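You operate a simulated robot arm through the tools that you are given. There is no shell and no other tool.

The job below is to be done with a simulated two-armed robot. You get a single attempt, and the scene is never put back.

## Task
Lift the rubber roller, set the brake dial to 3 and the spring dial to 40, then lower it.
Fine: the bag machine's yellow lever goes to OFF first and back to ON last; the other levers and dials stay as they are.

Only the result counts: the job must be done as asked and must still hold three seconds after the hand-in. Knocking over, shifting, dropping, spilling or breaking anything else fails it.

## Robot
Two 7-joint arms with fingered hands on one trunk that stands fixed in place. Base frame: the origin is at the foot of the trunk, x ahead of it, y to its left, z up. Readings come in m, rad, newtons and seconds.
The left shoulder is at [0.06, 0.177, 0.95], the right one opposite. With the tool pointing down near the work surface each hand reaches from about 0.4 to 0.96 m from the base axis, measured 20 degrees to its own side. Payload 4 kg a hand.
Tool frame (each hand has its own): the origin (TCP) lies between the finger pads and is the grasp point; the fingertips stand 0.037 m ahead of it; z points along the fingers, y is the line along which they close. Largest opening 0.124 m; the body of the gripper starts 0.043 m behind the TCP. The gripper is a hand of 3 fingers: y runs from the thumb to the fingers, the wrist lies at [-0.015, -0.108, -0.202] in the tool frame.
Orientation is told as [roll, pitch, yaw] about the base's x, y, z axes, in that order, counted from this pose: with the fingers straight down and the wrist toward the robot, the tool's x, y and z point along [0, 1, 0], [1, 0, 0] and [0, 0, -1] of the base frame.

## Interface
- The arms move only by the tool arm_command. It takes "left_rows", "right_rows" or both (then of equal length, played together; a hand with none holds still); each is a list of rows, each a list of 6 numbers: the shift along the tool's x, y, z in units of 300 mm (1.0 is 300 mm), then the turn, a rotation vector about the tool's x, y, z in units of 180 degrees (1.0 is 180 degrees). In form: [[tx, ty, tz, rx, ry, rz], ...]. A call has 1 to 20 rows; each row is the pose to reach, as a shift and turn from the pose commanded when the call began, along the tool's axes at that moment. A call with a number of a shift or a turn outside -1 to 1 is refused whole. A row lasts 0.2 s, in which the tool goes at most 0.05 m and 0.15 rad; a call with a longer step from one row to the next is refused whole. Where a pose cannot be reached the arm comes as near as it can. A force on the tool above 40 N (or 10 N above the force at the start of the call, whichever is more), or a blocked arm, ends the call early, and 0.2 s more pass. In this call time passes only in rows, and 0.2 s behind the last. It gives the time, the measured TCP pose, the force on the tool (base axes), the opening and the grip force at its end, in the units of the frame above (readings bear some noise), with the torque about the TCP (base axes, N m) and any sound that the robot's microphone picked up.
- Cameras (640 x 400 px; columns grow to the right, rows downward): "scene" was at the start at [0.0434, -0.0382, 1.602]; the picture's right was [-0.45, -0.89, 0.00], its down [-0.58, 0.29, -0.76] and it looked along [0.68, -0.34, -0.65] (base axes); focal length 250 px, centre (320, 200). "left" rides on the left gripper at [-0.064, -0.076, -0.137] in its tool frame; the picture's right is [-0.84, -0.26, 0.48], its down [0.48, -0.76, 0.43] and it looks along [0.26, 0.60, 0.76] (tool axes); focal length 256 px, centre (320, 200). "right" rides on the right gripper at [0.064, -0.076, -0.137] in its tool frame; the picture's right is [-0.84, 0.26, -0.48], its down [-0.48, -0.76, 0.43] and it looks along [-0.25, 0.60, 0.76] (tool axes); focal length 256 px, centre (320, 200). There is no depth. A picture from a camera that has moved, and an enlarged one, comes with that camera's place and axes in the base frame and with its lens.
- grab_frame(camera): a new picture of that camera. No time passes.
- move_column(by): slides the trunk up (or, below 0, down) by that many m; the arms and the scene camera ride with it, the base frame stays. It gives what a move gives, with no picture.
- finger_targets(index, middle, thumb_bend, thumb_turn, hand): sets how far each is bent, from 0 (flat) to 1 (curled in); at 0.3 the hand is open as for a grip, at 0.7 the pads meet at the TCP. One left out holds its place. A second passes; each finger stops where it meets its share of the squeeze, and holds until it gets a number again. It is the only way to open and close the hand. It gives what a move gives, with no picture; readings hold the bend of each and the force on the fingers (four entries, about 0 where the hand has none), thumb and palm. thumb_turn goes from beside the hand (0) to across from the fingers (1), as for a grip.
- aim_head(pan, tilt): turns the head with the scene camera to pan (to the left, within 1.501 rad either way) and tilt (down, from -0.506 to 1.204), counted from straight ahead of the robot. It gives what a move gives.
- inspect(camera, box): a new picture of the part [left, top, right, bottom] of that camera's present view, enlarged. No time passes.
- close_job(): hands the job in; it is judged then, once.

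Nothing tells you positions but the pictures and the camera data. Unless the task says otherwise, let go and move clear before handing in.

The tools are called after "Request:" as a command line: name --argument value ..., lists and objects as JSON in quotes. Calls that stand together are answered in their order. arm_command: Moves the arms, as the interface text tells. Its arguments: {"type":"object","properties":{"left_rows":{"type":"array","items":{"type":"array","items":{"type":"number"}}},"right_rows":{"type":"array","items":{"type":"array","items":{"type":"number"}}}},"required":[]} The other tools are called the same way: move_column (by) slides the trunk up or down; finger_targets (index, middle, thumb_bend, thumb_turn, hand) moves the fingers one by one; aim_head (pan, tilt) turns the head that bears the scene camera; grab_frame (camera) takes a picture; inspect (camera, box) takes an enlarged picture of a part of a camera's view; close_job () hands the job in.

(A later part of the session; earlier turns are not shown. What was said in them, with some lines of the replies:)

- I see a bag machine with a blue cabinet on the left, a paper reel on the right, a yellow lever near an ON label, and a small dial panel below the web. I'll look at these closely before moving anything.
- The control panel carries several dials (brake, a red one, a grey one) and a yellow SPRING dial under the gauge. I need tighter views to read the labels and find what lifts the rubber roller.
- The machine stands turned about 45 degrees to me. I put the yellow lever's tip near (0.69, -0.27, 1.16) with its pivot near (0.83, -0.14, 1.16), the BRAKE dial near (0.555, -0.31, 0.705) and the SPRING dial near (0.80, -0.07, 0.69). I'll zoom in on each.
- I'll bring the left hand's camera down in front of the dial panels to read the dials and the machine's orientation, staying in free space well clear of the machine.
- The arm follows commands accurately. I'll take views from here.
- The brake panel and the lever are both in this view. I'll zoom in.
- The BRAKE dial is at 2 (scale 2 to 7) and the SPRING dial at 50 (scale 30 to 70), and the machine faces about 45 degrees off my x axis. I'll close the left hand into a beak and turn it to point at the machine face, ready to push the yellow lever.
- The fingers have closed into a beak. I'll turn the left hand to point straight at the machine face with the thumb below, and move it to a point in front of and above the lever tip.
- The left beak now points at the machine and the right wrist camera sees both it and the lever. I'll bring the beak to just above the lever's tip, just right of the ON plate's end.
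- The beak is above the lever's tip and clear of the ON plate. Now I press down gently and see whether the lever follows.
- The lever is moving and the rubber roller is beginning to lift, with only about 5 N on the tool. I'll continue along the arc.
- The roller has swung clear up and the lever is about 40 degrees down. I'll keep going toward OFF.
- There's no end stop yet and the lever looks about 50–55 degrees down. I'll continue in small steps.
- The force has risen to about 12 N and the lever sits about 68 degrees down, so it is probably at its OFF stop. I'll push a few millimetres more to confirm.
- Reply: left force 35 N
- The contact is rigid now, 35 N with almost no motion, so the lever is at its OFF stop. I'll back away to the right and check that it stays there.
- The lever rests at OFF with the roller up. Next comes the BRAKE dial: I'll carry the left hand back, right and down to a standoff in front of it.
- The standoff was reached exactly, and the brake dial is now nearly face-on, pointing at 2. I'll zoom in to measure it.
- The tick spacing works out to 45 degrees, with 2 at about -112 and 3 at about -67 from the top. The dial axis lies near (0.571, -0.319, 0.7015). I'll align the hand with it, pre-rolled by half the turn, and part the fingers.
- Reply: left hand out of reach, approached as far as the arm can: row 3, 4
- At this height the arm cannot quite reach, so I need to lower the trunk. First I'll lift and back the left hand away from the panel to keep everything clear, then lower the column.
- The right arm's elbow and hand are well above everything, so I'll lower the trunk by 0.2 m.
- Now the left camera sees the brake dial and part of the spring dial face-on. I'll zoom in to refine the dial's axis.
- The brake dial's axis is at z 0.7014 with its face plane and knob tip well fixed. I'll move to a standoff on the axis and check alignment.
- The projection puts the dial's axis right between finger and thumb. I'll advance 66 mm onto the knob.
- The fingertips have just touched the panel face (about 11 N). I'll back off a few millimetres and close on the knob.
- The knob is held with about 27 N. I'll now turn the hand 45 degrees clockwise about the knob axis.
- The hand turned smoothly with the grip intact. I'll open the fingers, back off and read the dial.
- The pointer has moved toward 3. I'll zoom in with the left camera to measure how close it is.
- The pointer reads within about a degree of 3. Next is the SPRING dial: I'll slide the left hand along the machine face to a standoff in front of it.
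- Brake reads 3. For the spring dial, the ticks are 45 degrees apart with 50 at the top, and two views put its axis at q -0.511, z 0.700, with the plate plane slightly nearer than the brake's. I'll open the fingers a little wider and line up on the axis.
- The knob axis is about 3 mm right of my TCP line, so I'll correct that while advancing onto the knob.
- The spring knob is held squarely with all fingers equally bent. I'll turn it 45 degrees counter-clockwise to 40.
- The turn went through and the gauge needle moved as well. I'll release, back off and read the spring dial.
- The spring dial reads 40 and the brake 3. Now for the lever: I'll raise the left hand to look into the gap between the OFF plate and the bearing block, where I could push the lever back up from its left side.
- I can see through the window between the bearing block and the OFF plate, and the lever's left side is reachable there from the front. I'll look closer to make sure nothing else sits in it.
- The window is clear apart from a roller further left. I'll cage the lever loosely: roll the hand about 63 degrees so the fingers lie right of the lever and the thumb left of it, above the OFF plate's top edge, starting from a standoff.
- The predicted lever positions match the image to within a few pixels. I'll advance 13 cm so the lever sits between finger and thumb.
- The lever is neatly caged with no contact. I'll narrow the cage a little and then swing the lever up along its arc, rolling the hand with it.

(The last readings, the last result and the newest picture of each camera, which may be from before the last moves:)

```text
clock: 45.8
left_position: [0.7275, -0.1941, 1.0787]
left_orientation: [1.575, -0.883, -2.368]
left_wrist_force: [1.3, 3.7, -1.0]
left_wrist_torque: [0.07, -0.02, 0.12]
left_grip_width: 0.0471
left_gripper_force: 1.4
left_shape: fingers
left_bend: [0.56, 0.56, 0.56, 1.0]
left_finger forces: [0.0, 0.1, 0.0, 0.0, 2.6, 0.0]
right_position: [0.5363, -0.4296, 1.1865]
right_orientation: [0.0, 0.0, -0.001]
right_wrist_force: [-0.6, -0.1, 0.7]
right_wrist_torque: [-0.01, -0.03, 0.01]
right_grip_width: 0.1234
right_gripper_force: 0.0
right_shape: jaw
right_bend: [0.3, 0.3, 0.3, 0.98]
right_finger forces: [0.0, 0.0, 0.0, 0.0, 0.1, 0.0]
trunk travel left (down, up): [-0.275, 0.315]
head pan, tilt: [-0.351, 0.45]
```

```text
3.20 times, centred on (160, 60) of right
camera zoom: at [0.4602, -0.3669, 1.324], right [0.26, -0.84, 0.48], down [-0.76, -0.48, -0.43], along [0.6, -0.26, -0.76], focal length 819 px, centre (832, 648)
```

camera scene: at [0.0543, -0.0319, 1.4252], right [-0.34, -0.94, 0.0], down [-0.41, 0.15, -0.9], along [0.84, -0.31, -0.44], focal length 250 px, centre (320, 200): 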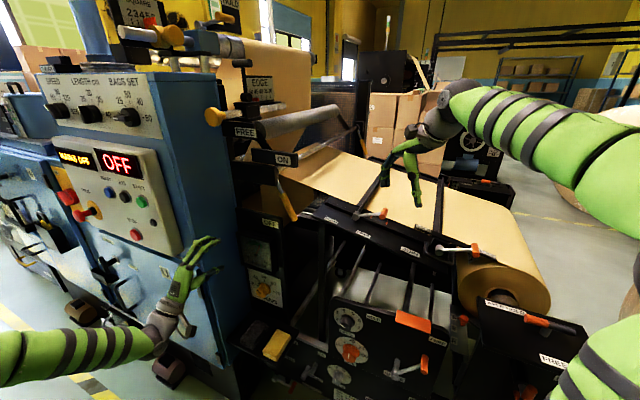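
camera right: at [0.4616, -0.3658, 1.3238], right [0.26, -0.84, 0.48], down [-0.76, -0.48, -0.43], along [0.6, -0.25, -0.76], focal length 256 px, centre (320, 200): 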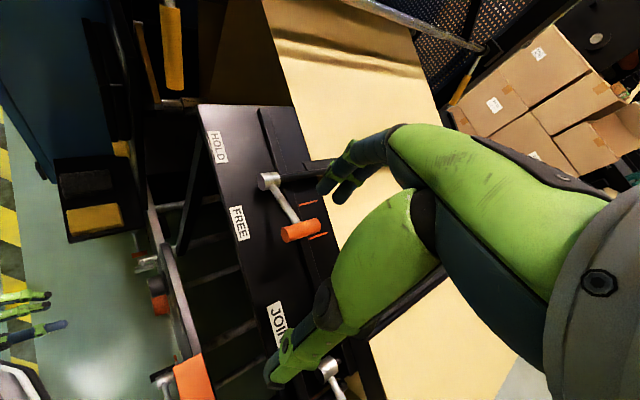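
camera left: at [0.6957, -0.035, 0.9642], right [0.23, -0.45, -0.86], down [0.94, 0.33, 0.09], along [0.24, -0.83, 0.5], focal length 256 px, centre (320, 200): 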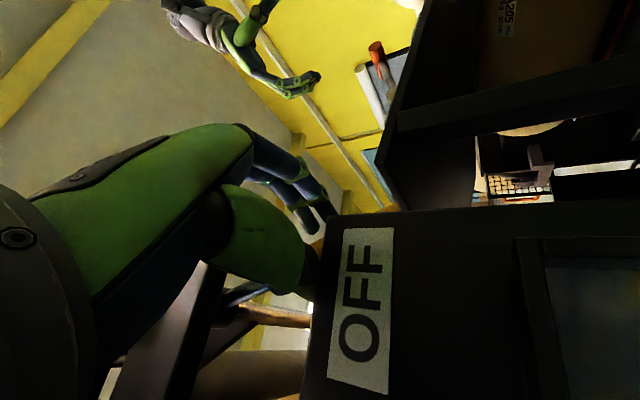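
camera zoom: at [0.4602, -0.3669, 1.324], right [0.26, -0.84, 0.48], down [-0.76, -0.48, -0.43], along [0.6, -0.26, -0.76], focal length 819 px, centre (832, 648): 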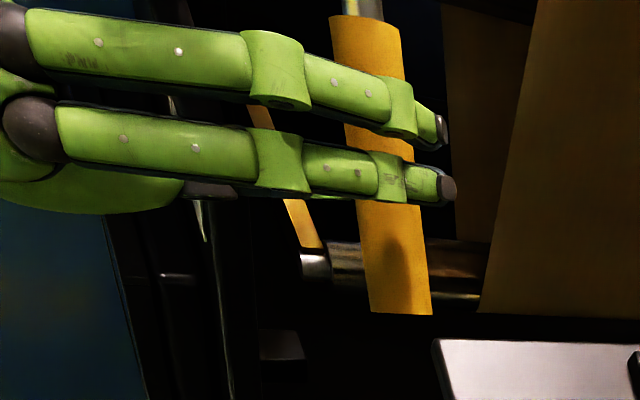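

The lever follows with under 4 N of force. I'll continue upward while sliding outward along the grip.

Request:
arm_command --left_rows '[[-0.0157, 0.0305, 0, 0, 0, -0.0222], [-0.0313, 0.061, 0, 0, 0, -0.0444], [-0.0425, 0.0958, 0, 0, 0, -0.0667], [-0.0537, 0.1307, 0, 0, 0, -0.0889]]'

Request:
inspect --camera "scene" --box '[220, 130, 360, 260]'

Request:
grab_frame --camera "right"

```text
clock: 46.8
left_position: [0.7042, -0.2172, 1.0986]
left_orientation: [1.571, -1.161, -2.36]
left_wrist_force: [2.1, 4.8, -1.6]
left_wrist_torque: [0.13, 0.04, 0.15]
left_grip_width: 0.0495
left_gripper_force: 2.7
left_shape: fingers
left_bend: [0.56, 0.56, 0.55, 1.0]
left_finger forces: [0.0, 0.0, 0.1, 0.0, 4.5, 0.1]
right_position: [0.5371, -0.4296, 1.1859]
right_orientation: [0.0, -0.001, 0.0]
right_wrist_force: [0.0, 1.0, 0.3]
right_wrist_torque: [0.03, -0.03, 0.04]
right_grip_width: 0.1234
right_gripper_force: 0.0
right_shape: jaw
right_bend: [0.3, 0.3, 0.3, 0.98]
right_finger forces: [0.0, 0.1, 0.1, 0.0, 0.0, 0.1]
trunk travel left (down, up): [-0.275, 0.315]
head pan, tilt: [-0.351, 0.45]
```

```text
3.08 times, centred on (290, 195) of scene
camera zoom: at [0.0545, -0.0316, 1.4252], right [-0.34, -0.94, 0.0], down [-0.41, 0.15, -0.9], along [0.85, -0.31, -0.44], focal length 768 px, centre (412, 215)
```

zoom: 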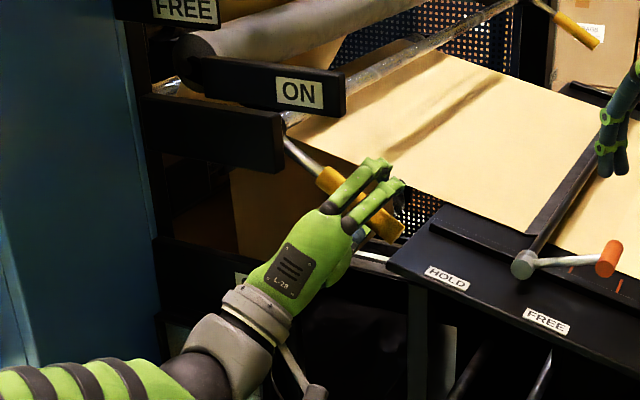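

```text
taken
camera right: at [0.4619, -0.3655, 1.3237], right [0.26, -0.84, 0.48], down [-0.76, -0.48, -0.43], along [0.6, -0.25, -0.76], focal length 256 px, centre (320, 200)
```

right: 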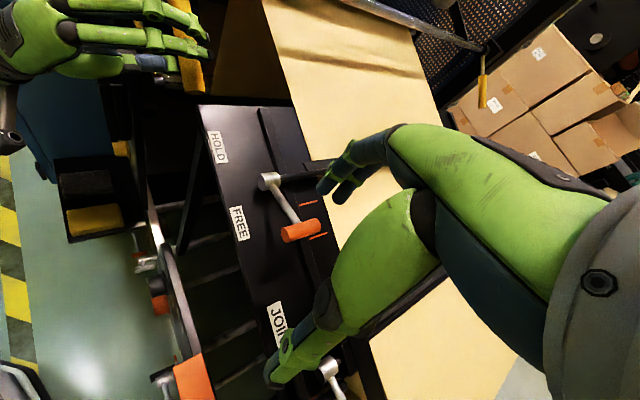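

The lever is now about 35 degrees below horizontal and the roller is coming down. I'll continue in the cage, sliding outward so the fingers stay right of the ON plate's end.

Request:
arm_command --left_rows '[[-0.0157, 0.0353, 0, 0, 0, -0.0222], [-0.0313, 0.0707, 0, 0, 0, -0.0444], [-0.0367, 0.109, 0, 0, 0, -0.0667], [-0.042, 0.1473, 0, 0, 0, -0.0889]]'

Request:
inspect --camera "scene" --box '[220, 110, 360, 240]'

Request:
inspect --camera "right" --box '[100, 0, 300, 100]'

```text
clock: 47.8
left_position: [0.6843, -0.2393, 1.1326]
left_orientation: [1.571, -1.44, -2.358]
left_wrist_force: [1.8, 4.5, -2.0]
left_wrist_torque: [0.12, 0.04, 0.1]
left_grip_width: 0.0491
left_gripper_force: 2.2
left_shape: fingers
left_bend: [0.56, 0.56, 0.55, 1.0]
left_finger forces: [0.0, 0.0, 0.0, 0.1, 4.2, 0.0]
right_position: [0.5371, -0.429, 1.186]
right_orientation: [-0.001, -0.001, 0.0]
right_wrist_force: [0.4, 0.4, 0.1]
right_wrist_torque: [0.0, 0.0, 0.05]
right_grip_width: 0.1237
right_gripper_force: 0.2
right_shape: jaw
right_bend: [0.3, 0.3, 0.3, 0.98]
right_finger forces: [0.0, 0.1, 0.0, 0.0, 0.2, 0.0]
trunk travel left (down, up): [-0.275, 0.315]
head pan, tilt: [-0.351, 0.45]
```

```text
3.08 times, centred on (290, 175) of scene
camera zoom: at [0.0545, -0.0317, 1.4252], right [-0.34, -0.94, 0.0], down [-0.41, 0.15, -0.9], along [0.85, -0.31, -0.44], focal length 768 px, centre (412, 277)
```

zoom: 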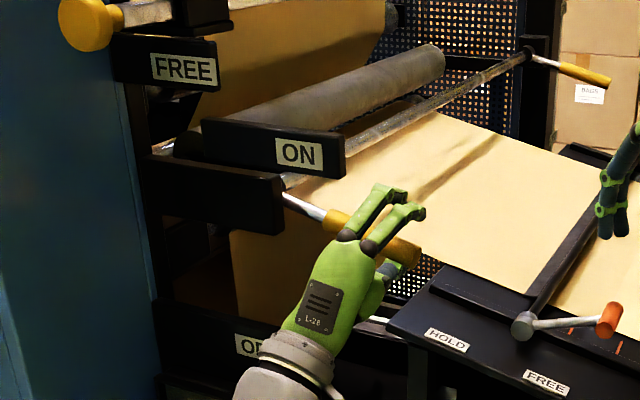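

```text
3.20 times, centred on (200, 50) of right
camera zoom: at [0.4619, -0.3656, 1.3236], right [0.26, -0.84, 0.48], down [-0.76, -0.48, -0.43], along [0.6, -0.25, -0.76], focal length 819 px, centre (704, 680)
```

zoom: 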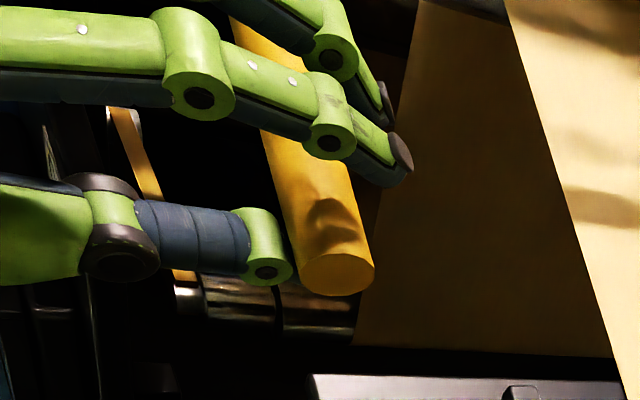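

The roller is almost down. I'll make the next small step.

Request:
arm_command --left_rows '[[-0.0056, 0.0382, 0, 0, 0, -0.0222], [-0.0112, 0.0765, 0, 0, 0, -0.0422]]'

Request:
inspect --camera "scene" --box '[220, 110, 360, 240]'

Request:
grab_frame --camera "left"

```text
clock: 48.4
left_position: [0.6778, -0.2428, 1.1554]
left_orientation: [-2.485, -1.569, 1.695]
left_wrist_force: [0.6, -0.8, 0.1]
left_wrist_torque: [0.01, 0.0, 0.01]
left_grip_width: 0.0447
left_gripper_force: 0.4
left_shape: fingers
left_bend: [0.56, 0.56, 0.56, 1.0]
left_finger forces: [0.0, 0.1, 0.0, 0.1, 0.3, 0.0]
right_position: [0.5361, -0.4292, 1.1864]
right_orientation: [-0.001, -0.002, -0.001]
right_wrist_force: [0.0, -0.7, -0.1]
right_wrist_torque: [0.01, 0.0, 0.02]
right_grip_width: 0.1236
right_gripper_force: 0.1
right_shape: jaw
right_bend: [0.3, 0.3, 0.3, 0.98]
right_finger forces: [0.0, 0.0, 0.1, 0.0, 0.0, 0.0]
trunk travel left (down, up): [-0.275, 0.315]
head pan, tilt: [-0.351, 0.45]
```

```text
3.08 times, centred on (290, 175) of scene
camera zoom: at [0.0541, -0.0321, 1.4253], right [-0.34, -0.94, 0.0], down [-0.41, 0.15, -0.9], along [0.85, -0.31, -0.44], focal length 768 px, centre (412, 277)
```

zoom: 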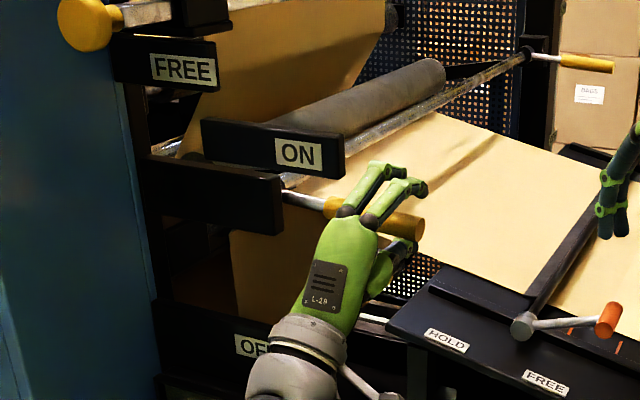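

```text
taken
camera left: at [0.538, -0.1905, 1.0796], right [-0.25, -0.93, -0.26], down [0.65, 0.03, -0.76], along [0.72, -0.36, 0.6], focal length 256 px, centre (320, 200)
```

left: 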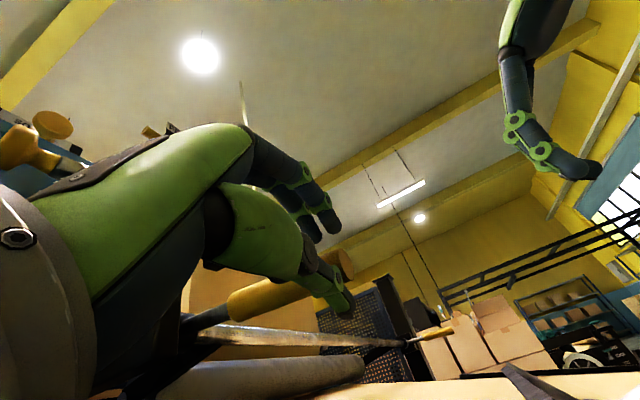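

Nearly there, and the force is low. I'll push up in small steps until the lever meets its ON stop.

Request:
arm_command --left_rows '[[0, 0.028, 0, 0, 0, 0], [0, 0.055, 0, 0, 0, 0]]'

Request:
inspect --camera "scene" --box '[220, 110, 360, 240]'

```text
clock: 49.0
left_position: [0.6803, -0.2424, 1.1695]
left_orientation: [0.07, -1.568, -0.855]
left_wrist_force: [0.1, 0.9, -3.3]
left_wrist_torque: [0.08, 0.09, 0.03]
left_grip_width: 0.0468
left_gripper_force: 1.6
left_shape: fingers
left_bend: [0.56, 0.56, 0.56, 1.0]
left_finger forces: [0.0, 0.0, 0.0, 0.0, 3.4, 0.0]
right_position: [0.5371, -0.429, 1.1853]
right_orientation: [0.0, 0.0, -0.001]
right_wrist_force: [-0.4, -0.2, 0.1]
right_wrist_torque: [-0.02, -0.01, -0.02]
right_grip_width: 0.1233
right_gripper_force: 0.0
right_shape: jaw
right_bend: [0.3, 0.3, 0.3, 0.98]
right_finger forces: [0.0, 0.0, 0.0, 0.1, 0.1, 0.0]
trunk travel left (down, up): [-0.275, 0.315]
head pan, tilt: [-0.351, 0.45]
```

```text
3.08 times, centred on (290, 175) of scene
camera zoom: at [0.0544, -0.032, 1.4251], right [-0.34, -0.94, 0.0], down [-0.41, 0.15, -0.9], along [0.85, -0.31, -0.44], focal length 768 px, centre (412, 277)
```

zoom: 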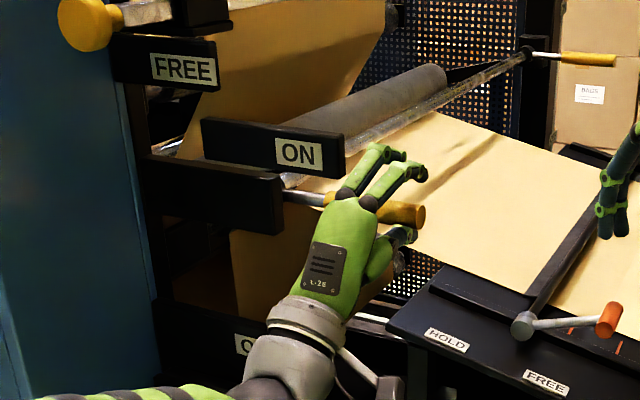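

Request:
arm_command --left_rows '[[0, 0.015, 0, 0, 0, 0], [0, 0.03, 0, 0, 0, 0]]'

Request:
inspect --camera "scene" --box '[220, 110, 360, 240]'

```text
clock: 49.6
left_position: [0.6798, -0.2421, 1.1792]
left_orientation: [-0.17, -1.568, -0.616]
left_wrist_force: [-2.2, 0.9, -11.1]
left_wrist_torque: [0.19, 0.24, -0.05]
left_grip_width: 0.055
left_gripper_force: 5.6
left_shape: fingers
left_bend: [0.56, 0.56, 0.53, 1.0]
left_finger forces: [0.1, 0.0, 0.0, 0.0, 11.0, 0.1]
right_position: [0.5375, -0.4293, 1.1862]
right_orientation: [0.0, -0.001, 0.0]
right_wrist_force: [0.1, 0.0, 0.4]
right_wrist_torque: [-0.07, 0.0, 0.02]
right_grip_width: 0.1236
right_gripper_force: 0.1
right_shape: jaw
right_bend: [0.3, 0.3, 0.3, 0.98]
right_finger forces: [0.0, 0.0, 0.0, 0.0, 0.0, 0.1]
trunk travel left (down, up): [-0.275, 0.315]
head pan, tilt: [-0.351, 0.45]
```

```text
3.08 times, centred on (290, 175) of scene
camera zoom: at [0.0547, -0.0321, 1.425], right [-0.34, -0.94, 0.0], down [-0.41, 0.15, -0.9], along [0.85, -0.31, -0.44], focal length 768 px, centre (412, 277)
```

zoom: 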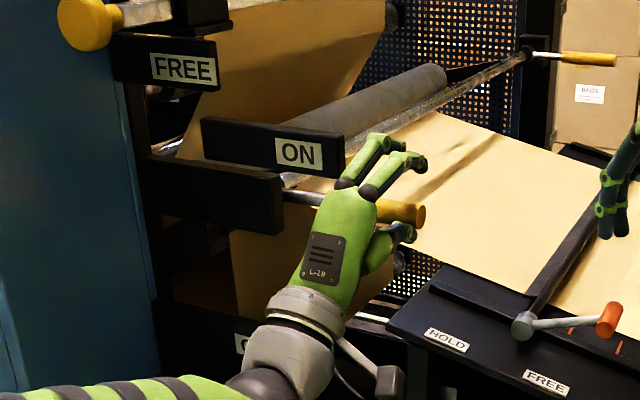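

The force has risen to 11 N and the lever hardly moved, so it's probably at its stop. I'll push slightly more to be sure.

Request:
arm_command --left_rows '[[0, 0.015, 0, 0, 0, 0], [0, 0.03, 0, 0, 0, 0]]'

Request:
inspect --camera "scene" --box '[220, 110, 360, 240]'

Request:
inspect --camera "scene" --box '[260, 140, 330, 190]'

```text
clock: 50.2
left_position: [0.6809, -0.2425, 1.1883]
left_orientation: [-0.08, -1.566, -0.709]
left_wrist_force: [-5.9, 3.0, -20.3]
left_wrist_torque: [0.41, 0.47, -0.01]
left_grip_width: 0.0635
left_gripper_force: 10.9
left_shape: fingers
left_bend: [0.56, 0.56, 0.5, 0.99]
left_finger forces: [0.0, 0.0, 0.1, 0.1, 20.7, 0.0]
right_position: [0.5374, -0.4287, 1.1852]
right_orientation: [0.0, 0.001, -0.002]
right_wrist_force: [-0.2, 0.3, 0.7]
right_wrist_torque: [-0.04, -0.02, -0.02]
right_grip_width: 0.1235
right_gripper_force: 0.0
right_shape: jaw
right_bend: [0.3, 0.3, 0.3, 0.98]
right_finger forces: [0.1, 0.0, 0.0, 0.0, 0.1, 0.0]
trunk travel left (down, up): [-0.275, 0.315]
head pan, tilt: [-0.351, 0.45]
```

```text
3.08 times, centred on (290, 175) of scene
camera zoom: at [0.0551, -0.0321, 1.425], right [-0.34, -0.94, 0.0], down [-0.41, 0.15, -0.9], along [0.85, -0.31, -0.44], focal length 768 px, centre (412, 277)
```

zoom: 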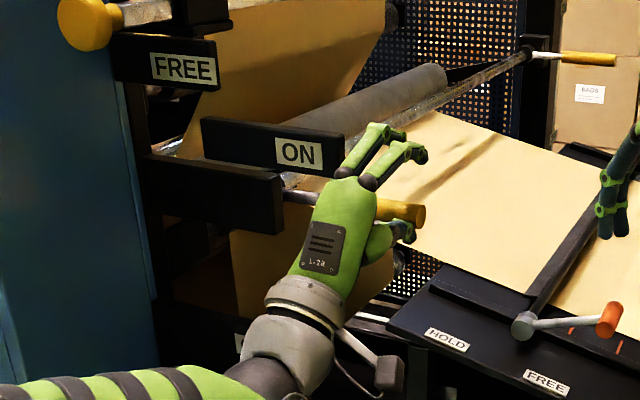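

```text
8.00 times, centred on (295, 165) of scene
camera zoom: at [0.0551, -0.0321, 1.425], right [-0.34, -0.94, 0.0], down [-0.41, 0.15, -0.9], along [0.85, -0.31, -0.44], focal length 1998 px, centre (520, 480)
```

zoom: 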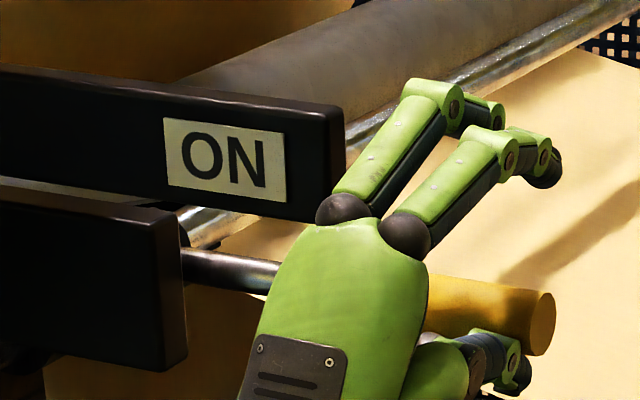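

20 N holds with the lever unmoved, so it's at the ON stop. I'll ease down a little, open the cage and withdraw straight back.

Request:
arm_command --left_rows '[[-0.01, -0.035, 0, 0, 0, 0], [-0.02, -0.068, 0, 0, 0, 0]]'

Request:
finger_targets --hand "left" --index 0.46 --middle 0.46 --thumb_bend 0.44

Request:
inspect --camera "scene" --box '[260, 130, 330, 190]'

Request:
inspect --camera "right" --box '[100, 0, 300, 100]'

```text
clock: 50.8
left_position: [0.6776, -0.2462, 1.1709]
left_orientation: [-3.006, -1.564, 2.221]
left_wrist_force: [0.6, 4.1, -3.1]
left_wrist_torque: [0.11, 0.06, 0.06]
left_grip_width: 0.0487
left_gripper_force: 1.8
left_shape: fingers
left_bend: [0.56, 0.56, 0.55, 1.0]
left_finger forces: [0.1, 0.1, 0.0, 0.0, 3.7, 0.0]
right_position: [0.5368, -0.4272, 1.1876]
right_orientation: [0.0, -0.001, 0.003]
right_wrist_force: [0.2, 0.5, -0.4]
right_wrist_torque: [-0.02, 0.0, 0.01]
right_grip_width: 0.1237
right_gripper_force: 0.1
right_shape: jaw
right_bend: [0.3, 0.3, 0.3, 0.98]
right_finger forces: [0.0, 0.0, 0.1, 0.0, 0.0, 0.1]
trunk travel left (down, up): [-0.275, 0.315]
head pan, tilt: [-0.351, 0.45]
```

```text
clock: 51.8
left_position: [0.6767, -0.2469, 1.1683]
left_orientation: [-1.514, -1.571, 0.726]
left_wrist_force: [0.1, -0.3, -0.9]
left_wrist_torque: [0.01, -0.02, 0.01]
left_grip_width: 0.0772
left_gripper_force: 0.1
left_shape: fingers
left_bend: [0.46, 0.46, 0.44, 0.99]
left_finger forces: [0.0, 0.0, 0.0, 0.0, 0.0, 0.1]
right_position: [0.5378, -0.4289, 1.1867]
right_orientation: [-0.001, 0.0, 0.0]
right_wrist_force: [-1.1, 0.2, -0.2]
right_wrist_torque: [-0.01, -0.01, 0.0]
right_grip_width: 0.1236
right_gripper_force: 0.0
right_shape: jaw
right_bend: [0.3, 0.3, 0.3, 0.98]
right_finger forces: [0.0, 0.0, 0.1, 0.0, 0.0, 0.0]
trunk travel left (down, up): [-0.275, 0.315]
head pan, tilt: [-0.351, 0.45]
```

```text
6.67 times, centred on (295, 160) of scene
camera zoom: at [0.0543, -0.032, 1.4252], right [-0.34, -0.94, 0.0], down [-0.41, 0.15, -0.9], along [0.85, -0.31, -0.44], focal length 1665 px, centre (487, 467)
```

zoom: 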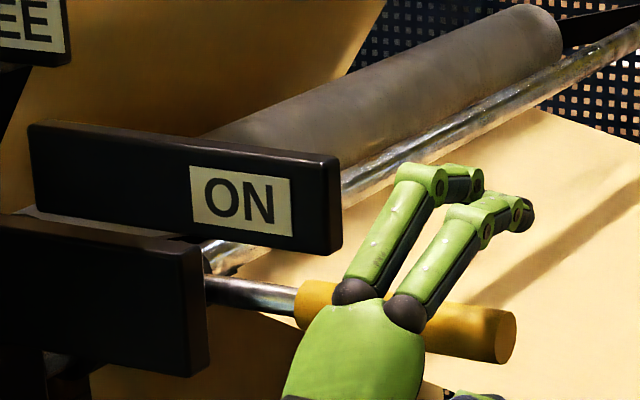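

```text
3.20 times, centred on (200, 50) of right
camera zoom: at [0.4617, -0.3658, 1.3236], right [0.26, -0.84, 0.48], down [-0.76, -0.48, -0.43], along [0.6, -0.25, -0.76], focal length 819 px, centre (704, 680)
```

zoom: 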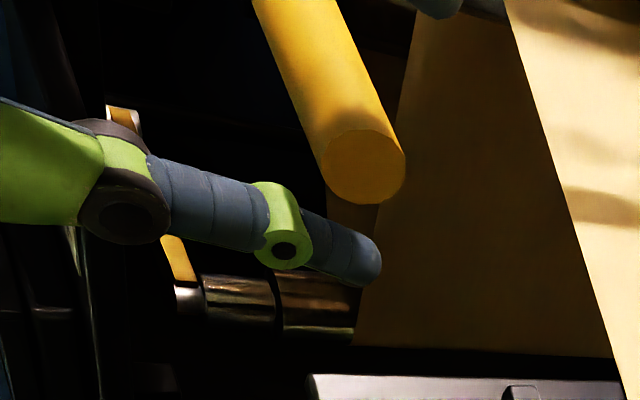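

The hand is free around the lever. I'll withdraw straight back.

Request:
arm_command --left_rows '[[0, 0, -0.1, 0, 0, 0], [0, 0, -0.23, 0, 0, 0], [0, 0, -0.38, 0, 0, 0], [0, 0, -0.53, 0, 0, 0], [0, 0, -0.68, 0, 0, 0]]'

Request:
aim_head --pan -0.5 --tilt 0.6

Request:
grab_frame --camera "scene"

Request:
grab_frame --camera "right"

Request:
grab_frame --camera "left"

```text
clock: 53.0
left_position: [0.5316, -0.1048, 1.1682]
left_orientation: [1.338, -1.57, -2.126]
left_wrist_force: [-0.2, 0.6, -0.2]
left_wrist_torque: [-0.01, -0.02, 0.0]
left_grip_width: 0.0778
left_gripper_force: 0.1
left_shape: fingers
left_bend: [0.46, 0.46, 0.44, 0.99]
left_finger forces: [0.0, 0.0, 0.0, 0.0, 0.0, 0.1]
right_position: [0.5379, -0.4297, 1.186]
right_orientation: [-0.001, -0.001, 0.001]
right_wrist_force: [-0.4, 0.2, -0.6]
right_wrist_torque: [-0.02, 0.0, 0.01]
right_grip_width: 0.1237
right_gripper_force: 0.2
right_shape: jaw
right_bend: [0.3, 0.3, 0.3, 0.98]
right_finger forces: [0.1, 0.0, 0.0, 0.0, 0.0, 0.0]
trunk travel left (down, up): [-0.275, 0.315]
head pan, tilt: [-0.351, 0.45]
```

```text
clock: 53.7
left_position: [0.5317, -0.1031, 1.168]
left_orientation: [-0.214, -1.572, -0.575]
left_wrist_force: [-0.9, 0.2, -0.3]
left_wrist_torque: [0.01, -0.03, 0.01]
left_grip_width: 0.0776
left_gripper_force: 0.1
left_shape: fingers
left_bend: [0.46, 0.46, 0.44, 0.99]
left_finger forces: [0.0, 0.0, 0.1, 0.1, 0.0, 0.0]
right_position: [0.5383, -0.4291, 1.1872]
right_orientation: [-0.001, -0.001, -0.001]
right_wrist_force: [-0.6, 0.0, -0.5]
right_wrist_torque: [-0.03, 0.0, 0.01]
right_grip_width: 0.1236
right_gripper_force: 0.1
right_shape: jaw
right_bend: [0.3, 0.3, 0.3, 0.98]
right_finger forces: [0.1, 0.0, 0.0, 0.0, 0.1, 0.0]
trunk travel left (down, up): [-0.275, 0.315]
head pan, tilt: [-0.499, 0.6]
```

```text
taken
camera scene: at [0.0456, -0.0426, 1.4117], right [-0.48, -0.88, 0.0], down [-0.5, 0.27, -0.83], along [0.72, -0.39, -0.56], focal length 250 px, centre (320, 200)
```

scene: 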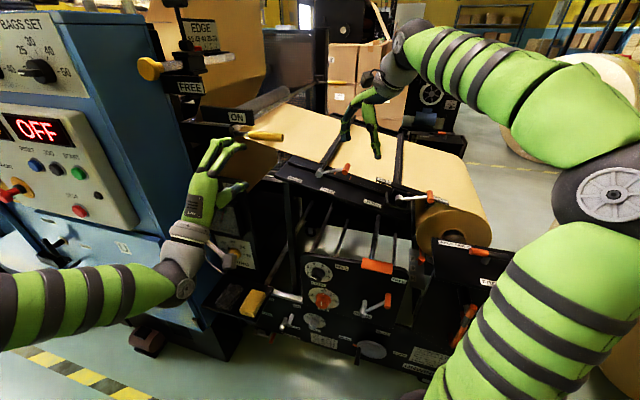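

```text
taken
camera right: at [0.4617, -0.3658, 1.3237], right [0.26, -0.84, 0.48], down [-0.76, -0.48, -0.43], along [0.6, -0.25, -0.76], focal length 256 px, centre (320, 200)
```

right: 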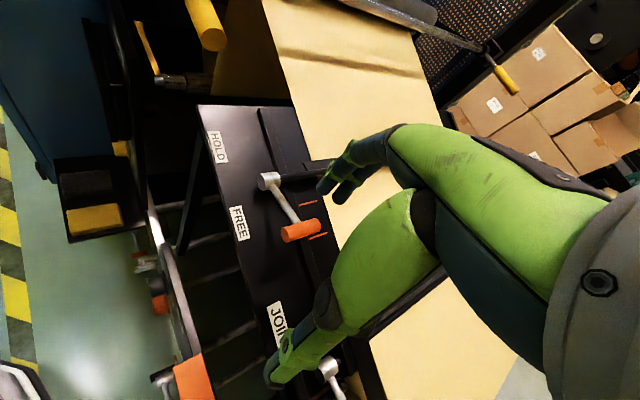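

```text
taken
camera left: at [0.3914, -0.0516, 1.0927], right [-0.25, -0.93, -0.26], down [0.65, 0.03, -0.76], along [0.72, -0.36, 0.6], focal length 256 px, centre (320, 200)
```

left: 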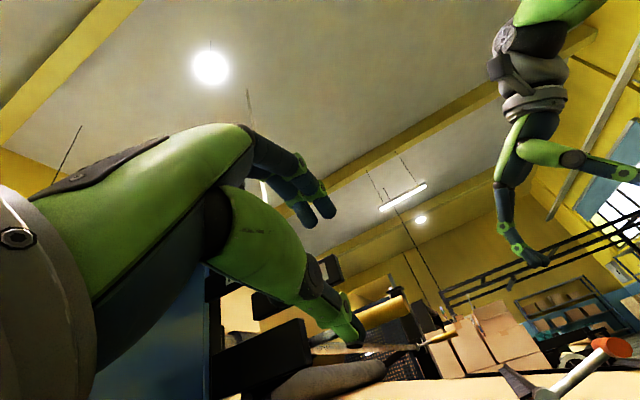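

The lever is back at ON and the roller is down. I'll raise the trunk back and compare with the initial views to confirm that the lever is fully at ON and everything else is unchanged.

Request:
move_column --by 0.2

Request:
aim_head --pan -0.464 --tilt 0.712

Request:
inspect --camera "scene" --box '[220, 130, 310, 180]'

Request:
inspect --camera "right" --box '[110, 40, 240, 180]'

Request:
grab_frame --camera "scene"

Request:
inspect --camera "scene" --box '[305, 255, 350, 315]'

Request:
inspect --camera "scene" --box '[225, 235, 275, 280]'

```text
clock: 55.9
left_position: [0.5329, -0.1042, 1.3686]
left_orientation: [-0.471, -1.57, -0.314]
left_wrist_force: [0.0, -0.5, -0.8]
left_wrist_torque: [-0.02, 0.01, -0.04]
left_grip_width: 0.0772
left_gripper_force: 0.0
left_shape: fingers
left_bend: [0.46, 0.46, 0.44, 0.99]
left_finger forces: [0.0, 0.1, 0.0, 0.0, 0.0, 0.0]
right_position: [0.5381, -0.4282, 1.3855]
right_orientation: [-0.001, 0.0, 0.001]
right_wrist_force: [0.6, 0.8, -0.9]
right_wrist_torque: [-0.01, 0.01, 0.01]
right_grip_width: 0.1236
right_gripper_force: 0.0
right_shape: jaw
right_bend: [0.3, 0.3, 0.3, 0.98]
right_finger forces: [0.0, 0.0, 0.0, 0.0, 0.1, 0.0]
trunk travel left (down, up): [-0.475, 0.115]
head pan, tilt: [-0.499, 0.6]
```

```text
clock: 56.6
left_position: [0.5325, -0.1046, 1.3683]
left_orientation: [-0.442, -1.57, -0.346]
left_wrist_force: [0.1, 0.2, 0.7]
left_wrist_torque: [0.0, 0.02, 0.0]
left_grip_width: 0.0776
left_gripper_force: 0.1
left_shape: fingers
left_bend: [0.46, 0.46, 0.44, 0.99]
left_finger forces: [0.0, 0.1, 0.0, 0.0, 0.0, 0.0]
right_position: [0.5367, -0.4285, 1.3867]
right_orientation: [0.002, -0.001, 0.0]
right_wrist_force: [0.4, 0.0, 0.4]
right_wrist_torque: [0.02, 0.0, 0.0]
right_grip_width: 0.1236
right_gripper_force: 0.1
right_shape: jaw
right_bend: [0.3, 0.3, 0.3, 0.98]
right_finger forces: [0.0, 0.0, 0.0, 0.0, 0.0, 0.0]
trunk travel left (down, up): [-0.475, 0.115]
head pan, tilt: [-0.464, 0.712]
```

```text
7.11 times, centred on (265, 155) of scene
camera zoom: at [0.0435, -0.0382, 1.602], right [-0.45, -0.89, 0.0], down [-0.58, 0.29, -0.76], along [0.68, -0.34, -0.65], focal length 1776 px, centre (711, 520)
```

zoom: 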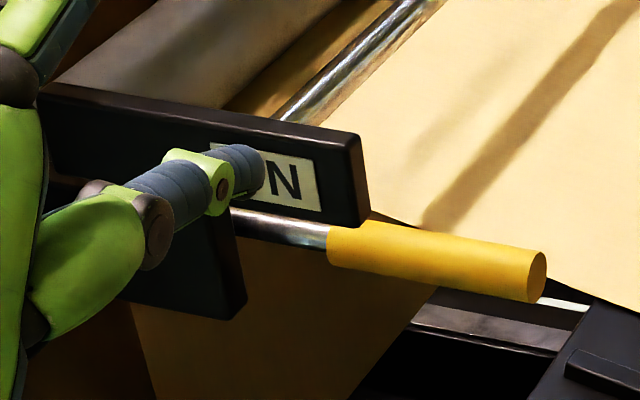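

```text
2.86 times, centred on (175, 110) of right
camera zoom: at [0.4617, -0.3658, 1.5237], right [0.26, -0.84, 0.48], down [-0.76, -0.48, -0.43], along [0.6, -0.25, -0.76], focal length 731 px, centre (734, 457)
```

zoom: 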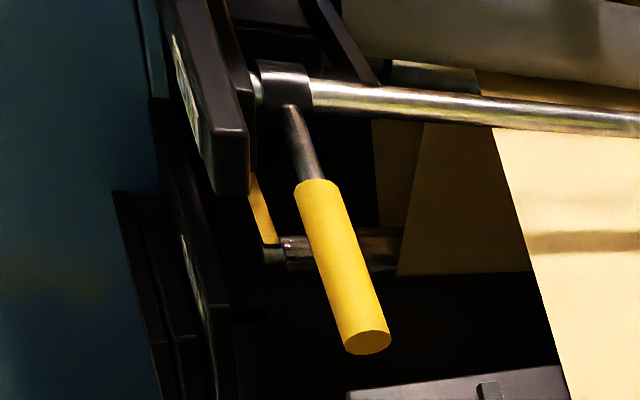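

```text
taken
camera scene: at [0.0435, -0.0382, 1.602], right [-0.45, -0.89, 0.0], down [-0.58, 0.29, -0.76], along [0.68, -0.34, -0.65], focal length 250 px, centre (320, 200)
```

scene: 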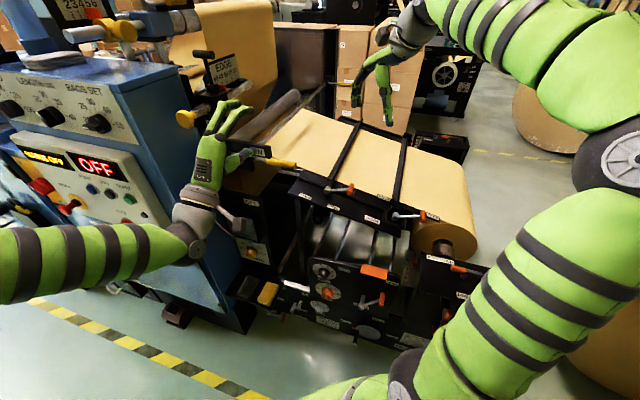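

```text
6.67 times, centred on (328, 285) of scene
camera zoom: at [0.0435, -0.0382, 1.602], right [-0.45, -0.89, 0.0], down [-0.58, 0.29, -0.76], along [0.68, -0.34, -0.65], focal length 1665 px, centre (270, -367)
```

zoom: 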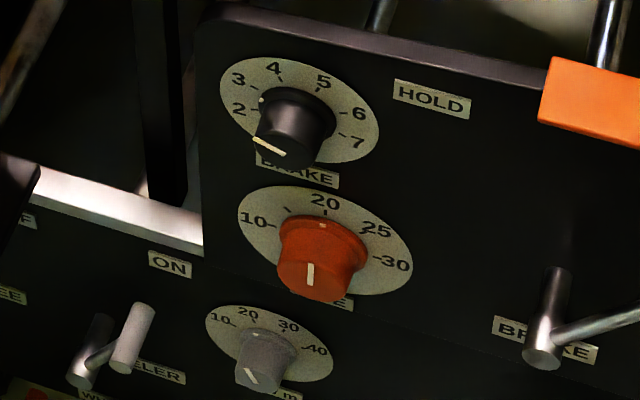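

```text
8.89 times, centred on (250, 258) of scene
camera zoom: at [0.0435, -0.0382, 1.602], right [-0.45, -0.89, 0.0], down [-0.58, 0.29, -0.76], along [0.68, -0.34, -0.65], focal length 2220 px, centre (942, -311)
```

zoom: 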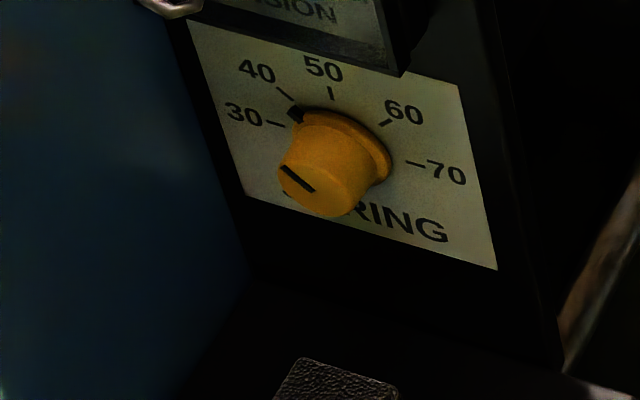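

The lever matches its original ON position in both views, and the other dials and levers look unchanged. I'll take one more high-zoom check of both set dials.

Request:
inspect --camera "scene" --box '[238, 244, 268, 266]'

Request:
inspect --camera "scene" --box '[310, 260, 340, 282]'

```text
16.00 times, centred on (253, 255) of scene
camera zoom: at [0.0435, -0.0382, 1.602], right [-0.45, -0.89, 0.0], down [-0.58, 0.29, -0.76], along [0.68, -0.34, -0.65], focal length 3995 px, centre (1392, -680)
```

zoom: 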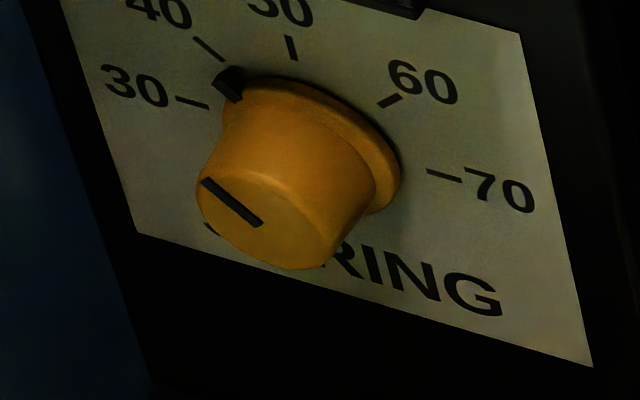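

```text
16.00 times, centred on (325, 271) of scene
camera zoom: at [0.0435, -0.0382, 1.602], right [-0.45, -0.89, 0.0], down [-0.58, 0.29, -0.76], along [0.68, -0.34, -0.65], focal length 3995 px, centre (240, -936)
```

zoom: 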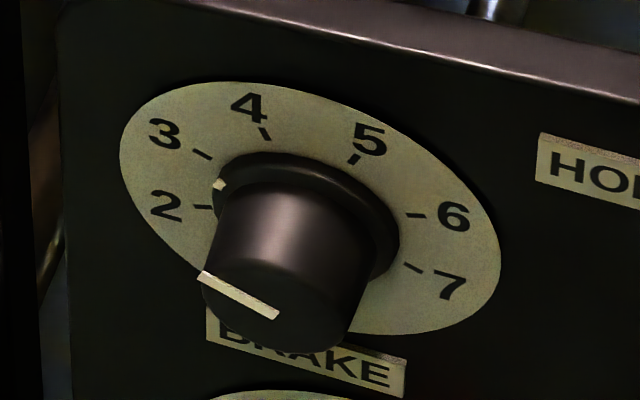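

The task is complete. The brake dial points at 3 and the spring dial at 40. The yellow lever is back at its original ON position with the rubber roller lowered, the other controls look untouched, and both hands are clear. I'm handing in.

Request:
close_job

```text
The job is handed in.
```

I moved the yellow lever to OFF first, which lifted the rubber roller. I then set the brake dial to 3 and the spring dial to 40, and moved the lever back to ON, which lowered the roller. The job is handed in.

- **Lever:** it reached a hard stop at both OFF and ON. In the final views it sits where it was at the start.
- **Brake dial:** turned 45 degrees from 2 to 3. My measurements put the pointer within about 2.5 degrees of the mark.
- **Spring dial:** turned 45 degrees from 50 to 40. My readings put the pointer within about 3 degrees of the mark, which is less than 1 unit on that scale.
- **Everything else:** the other dials and levers near the work look unchanged in the final views. The tension gauge needle and one paper roller moved, probably because the brake and spring settings changed.

Both hands had let go and were clear of the machine before I handed in.
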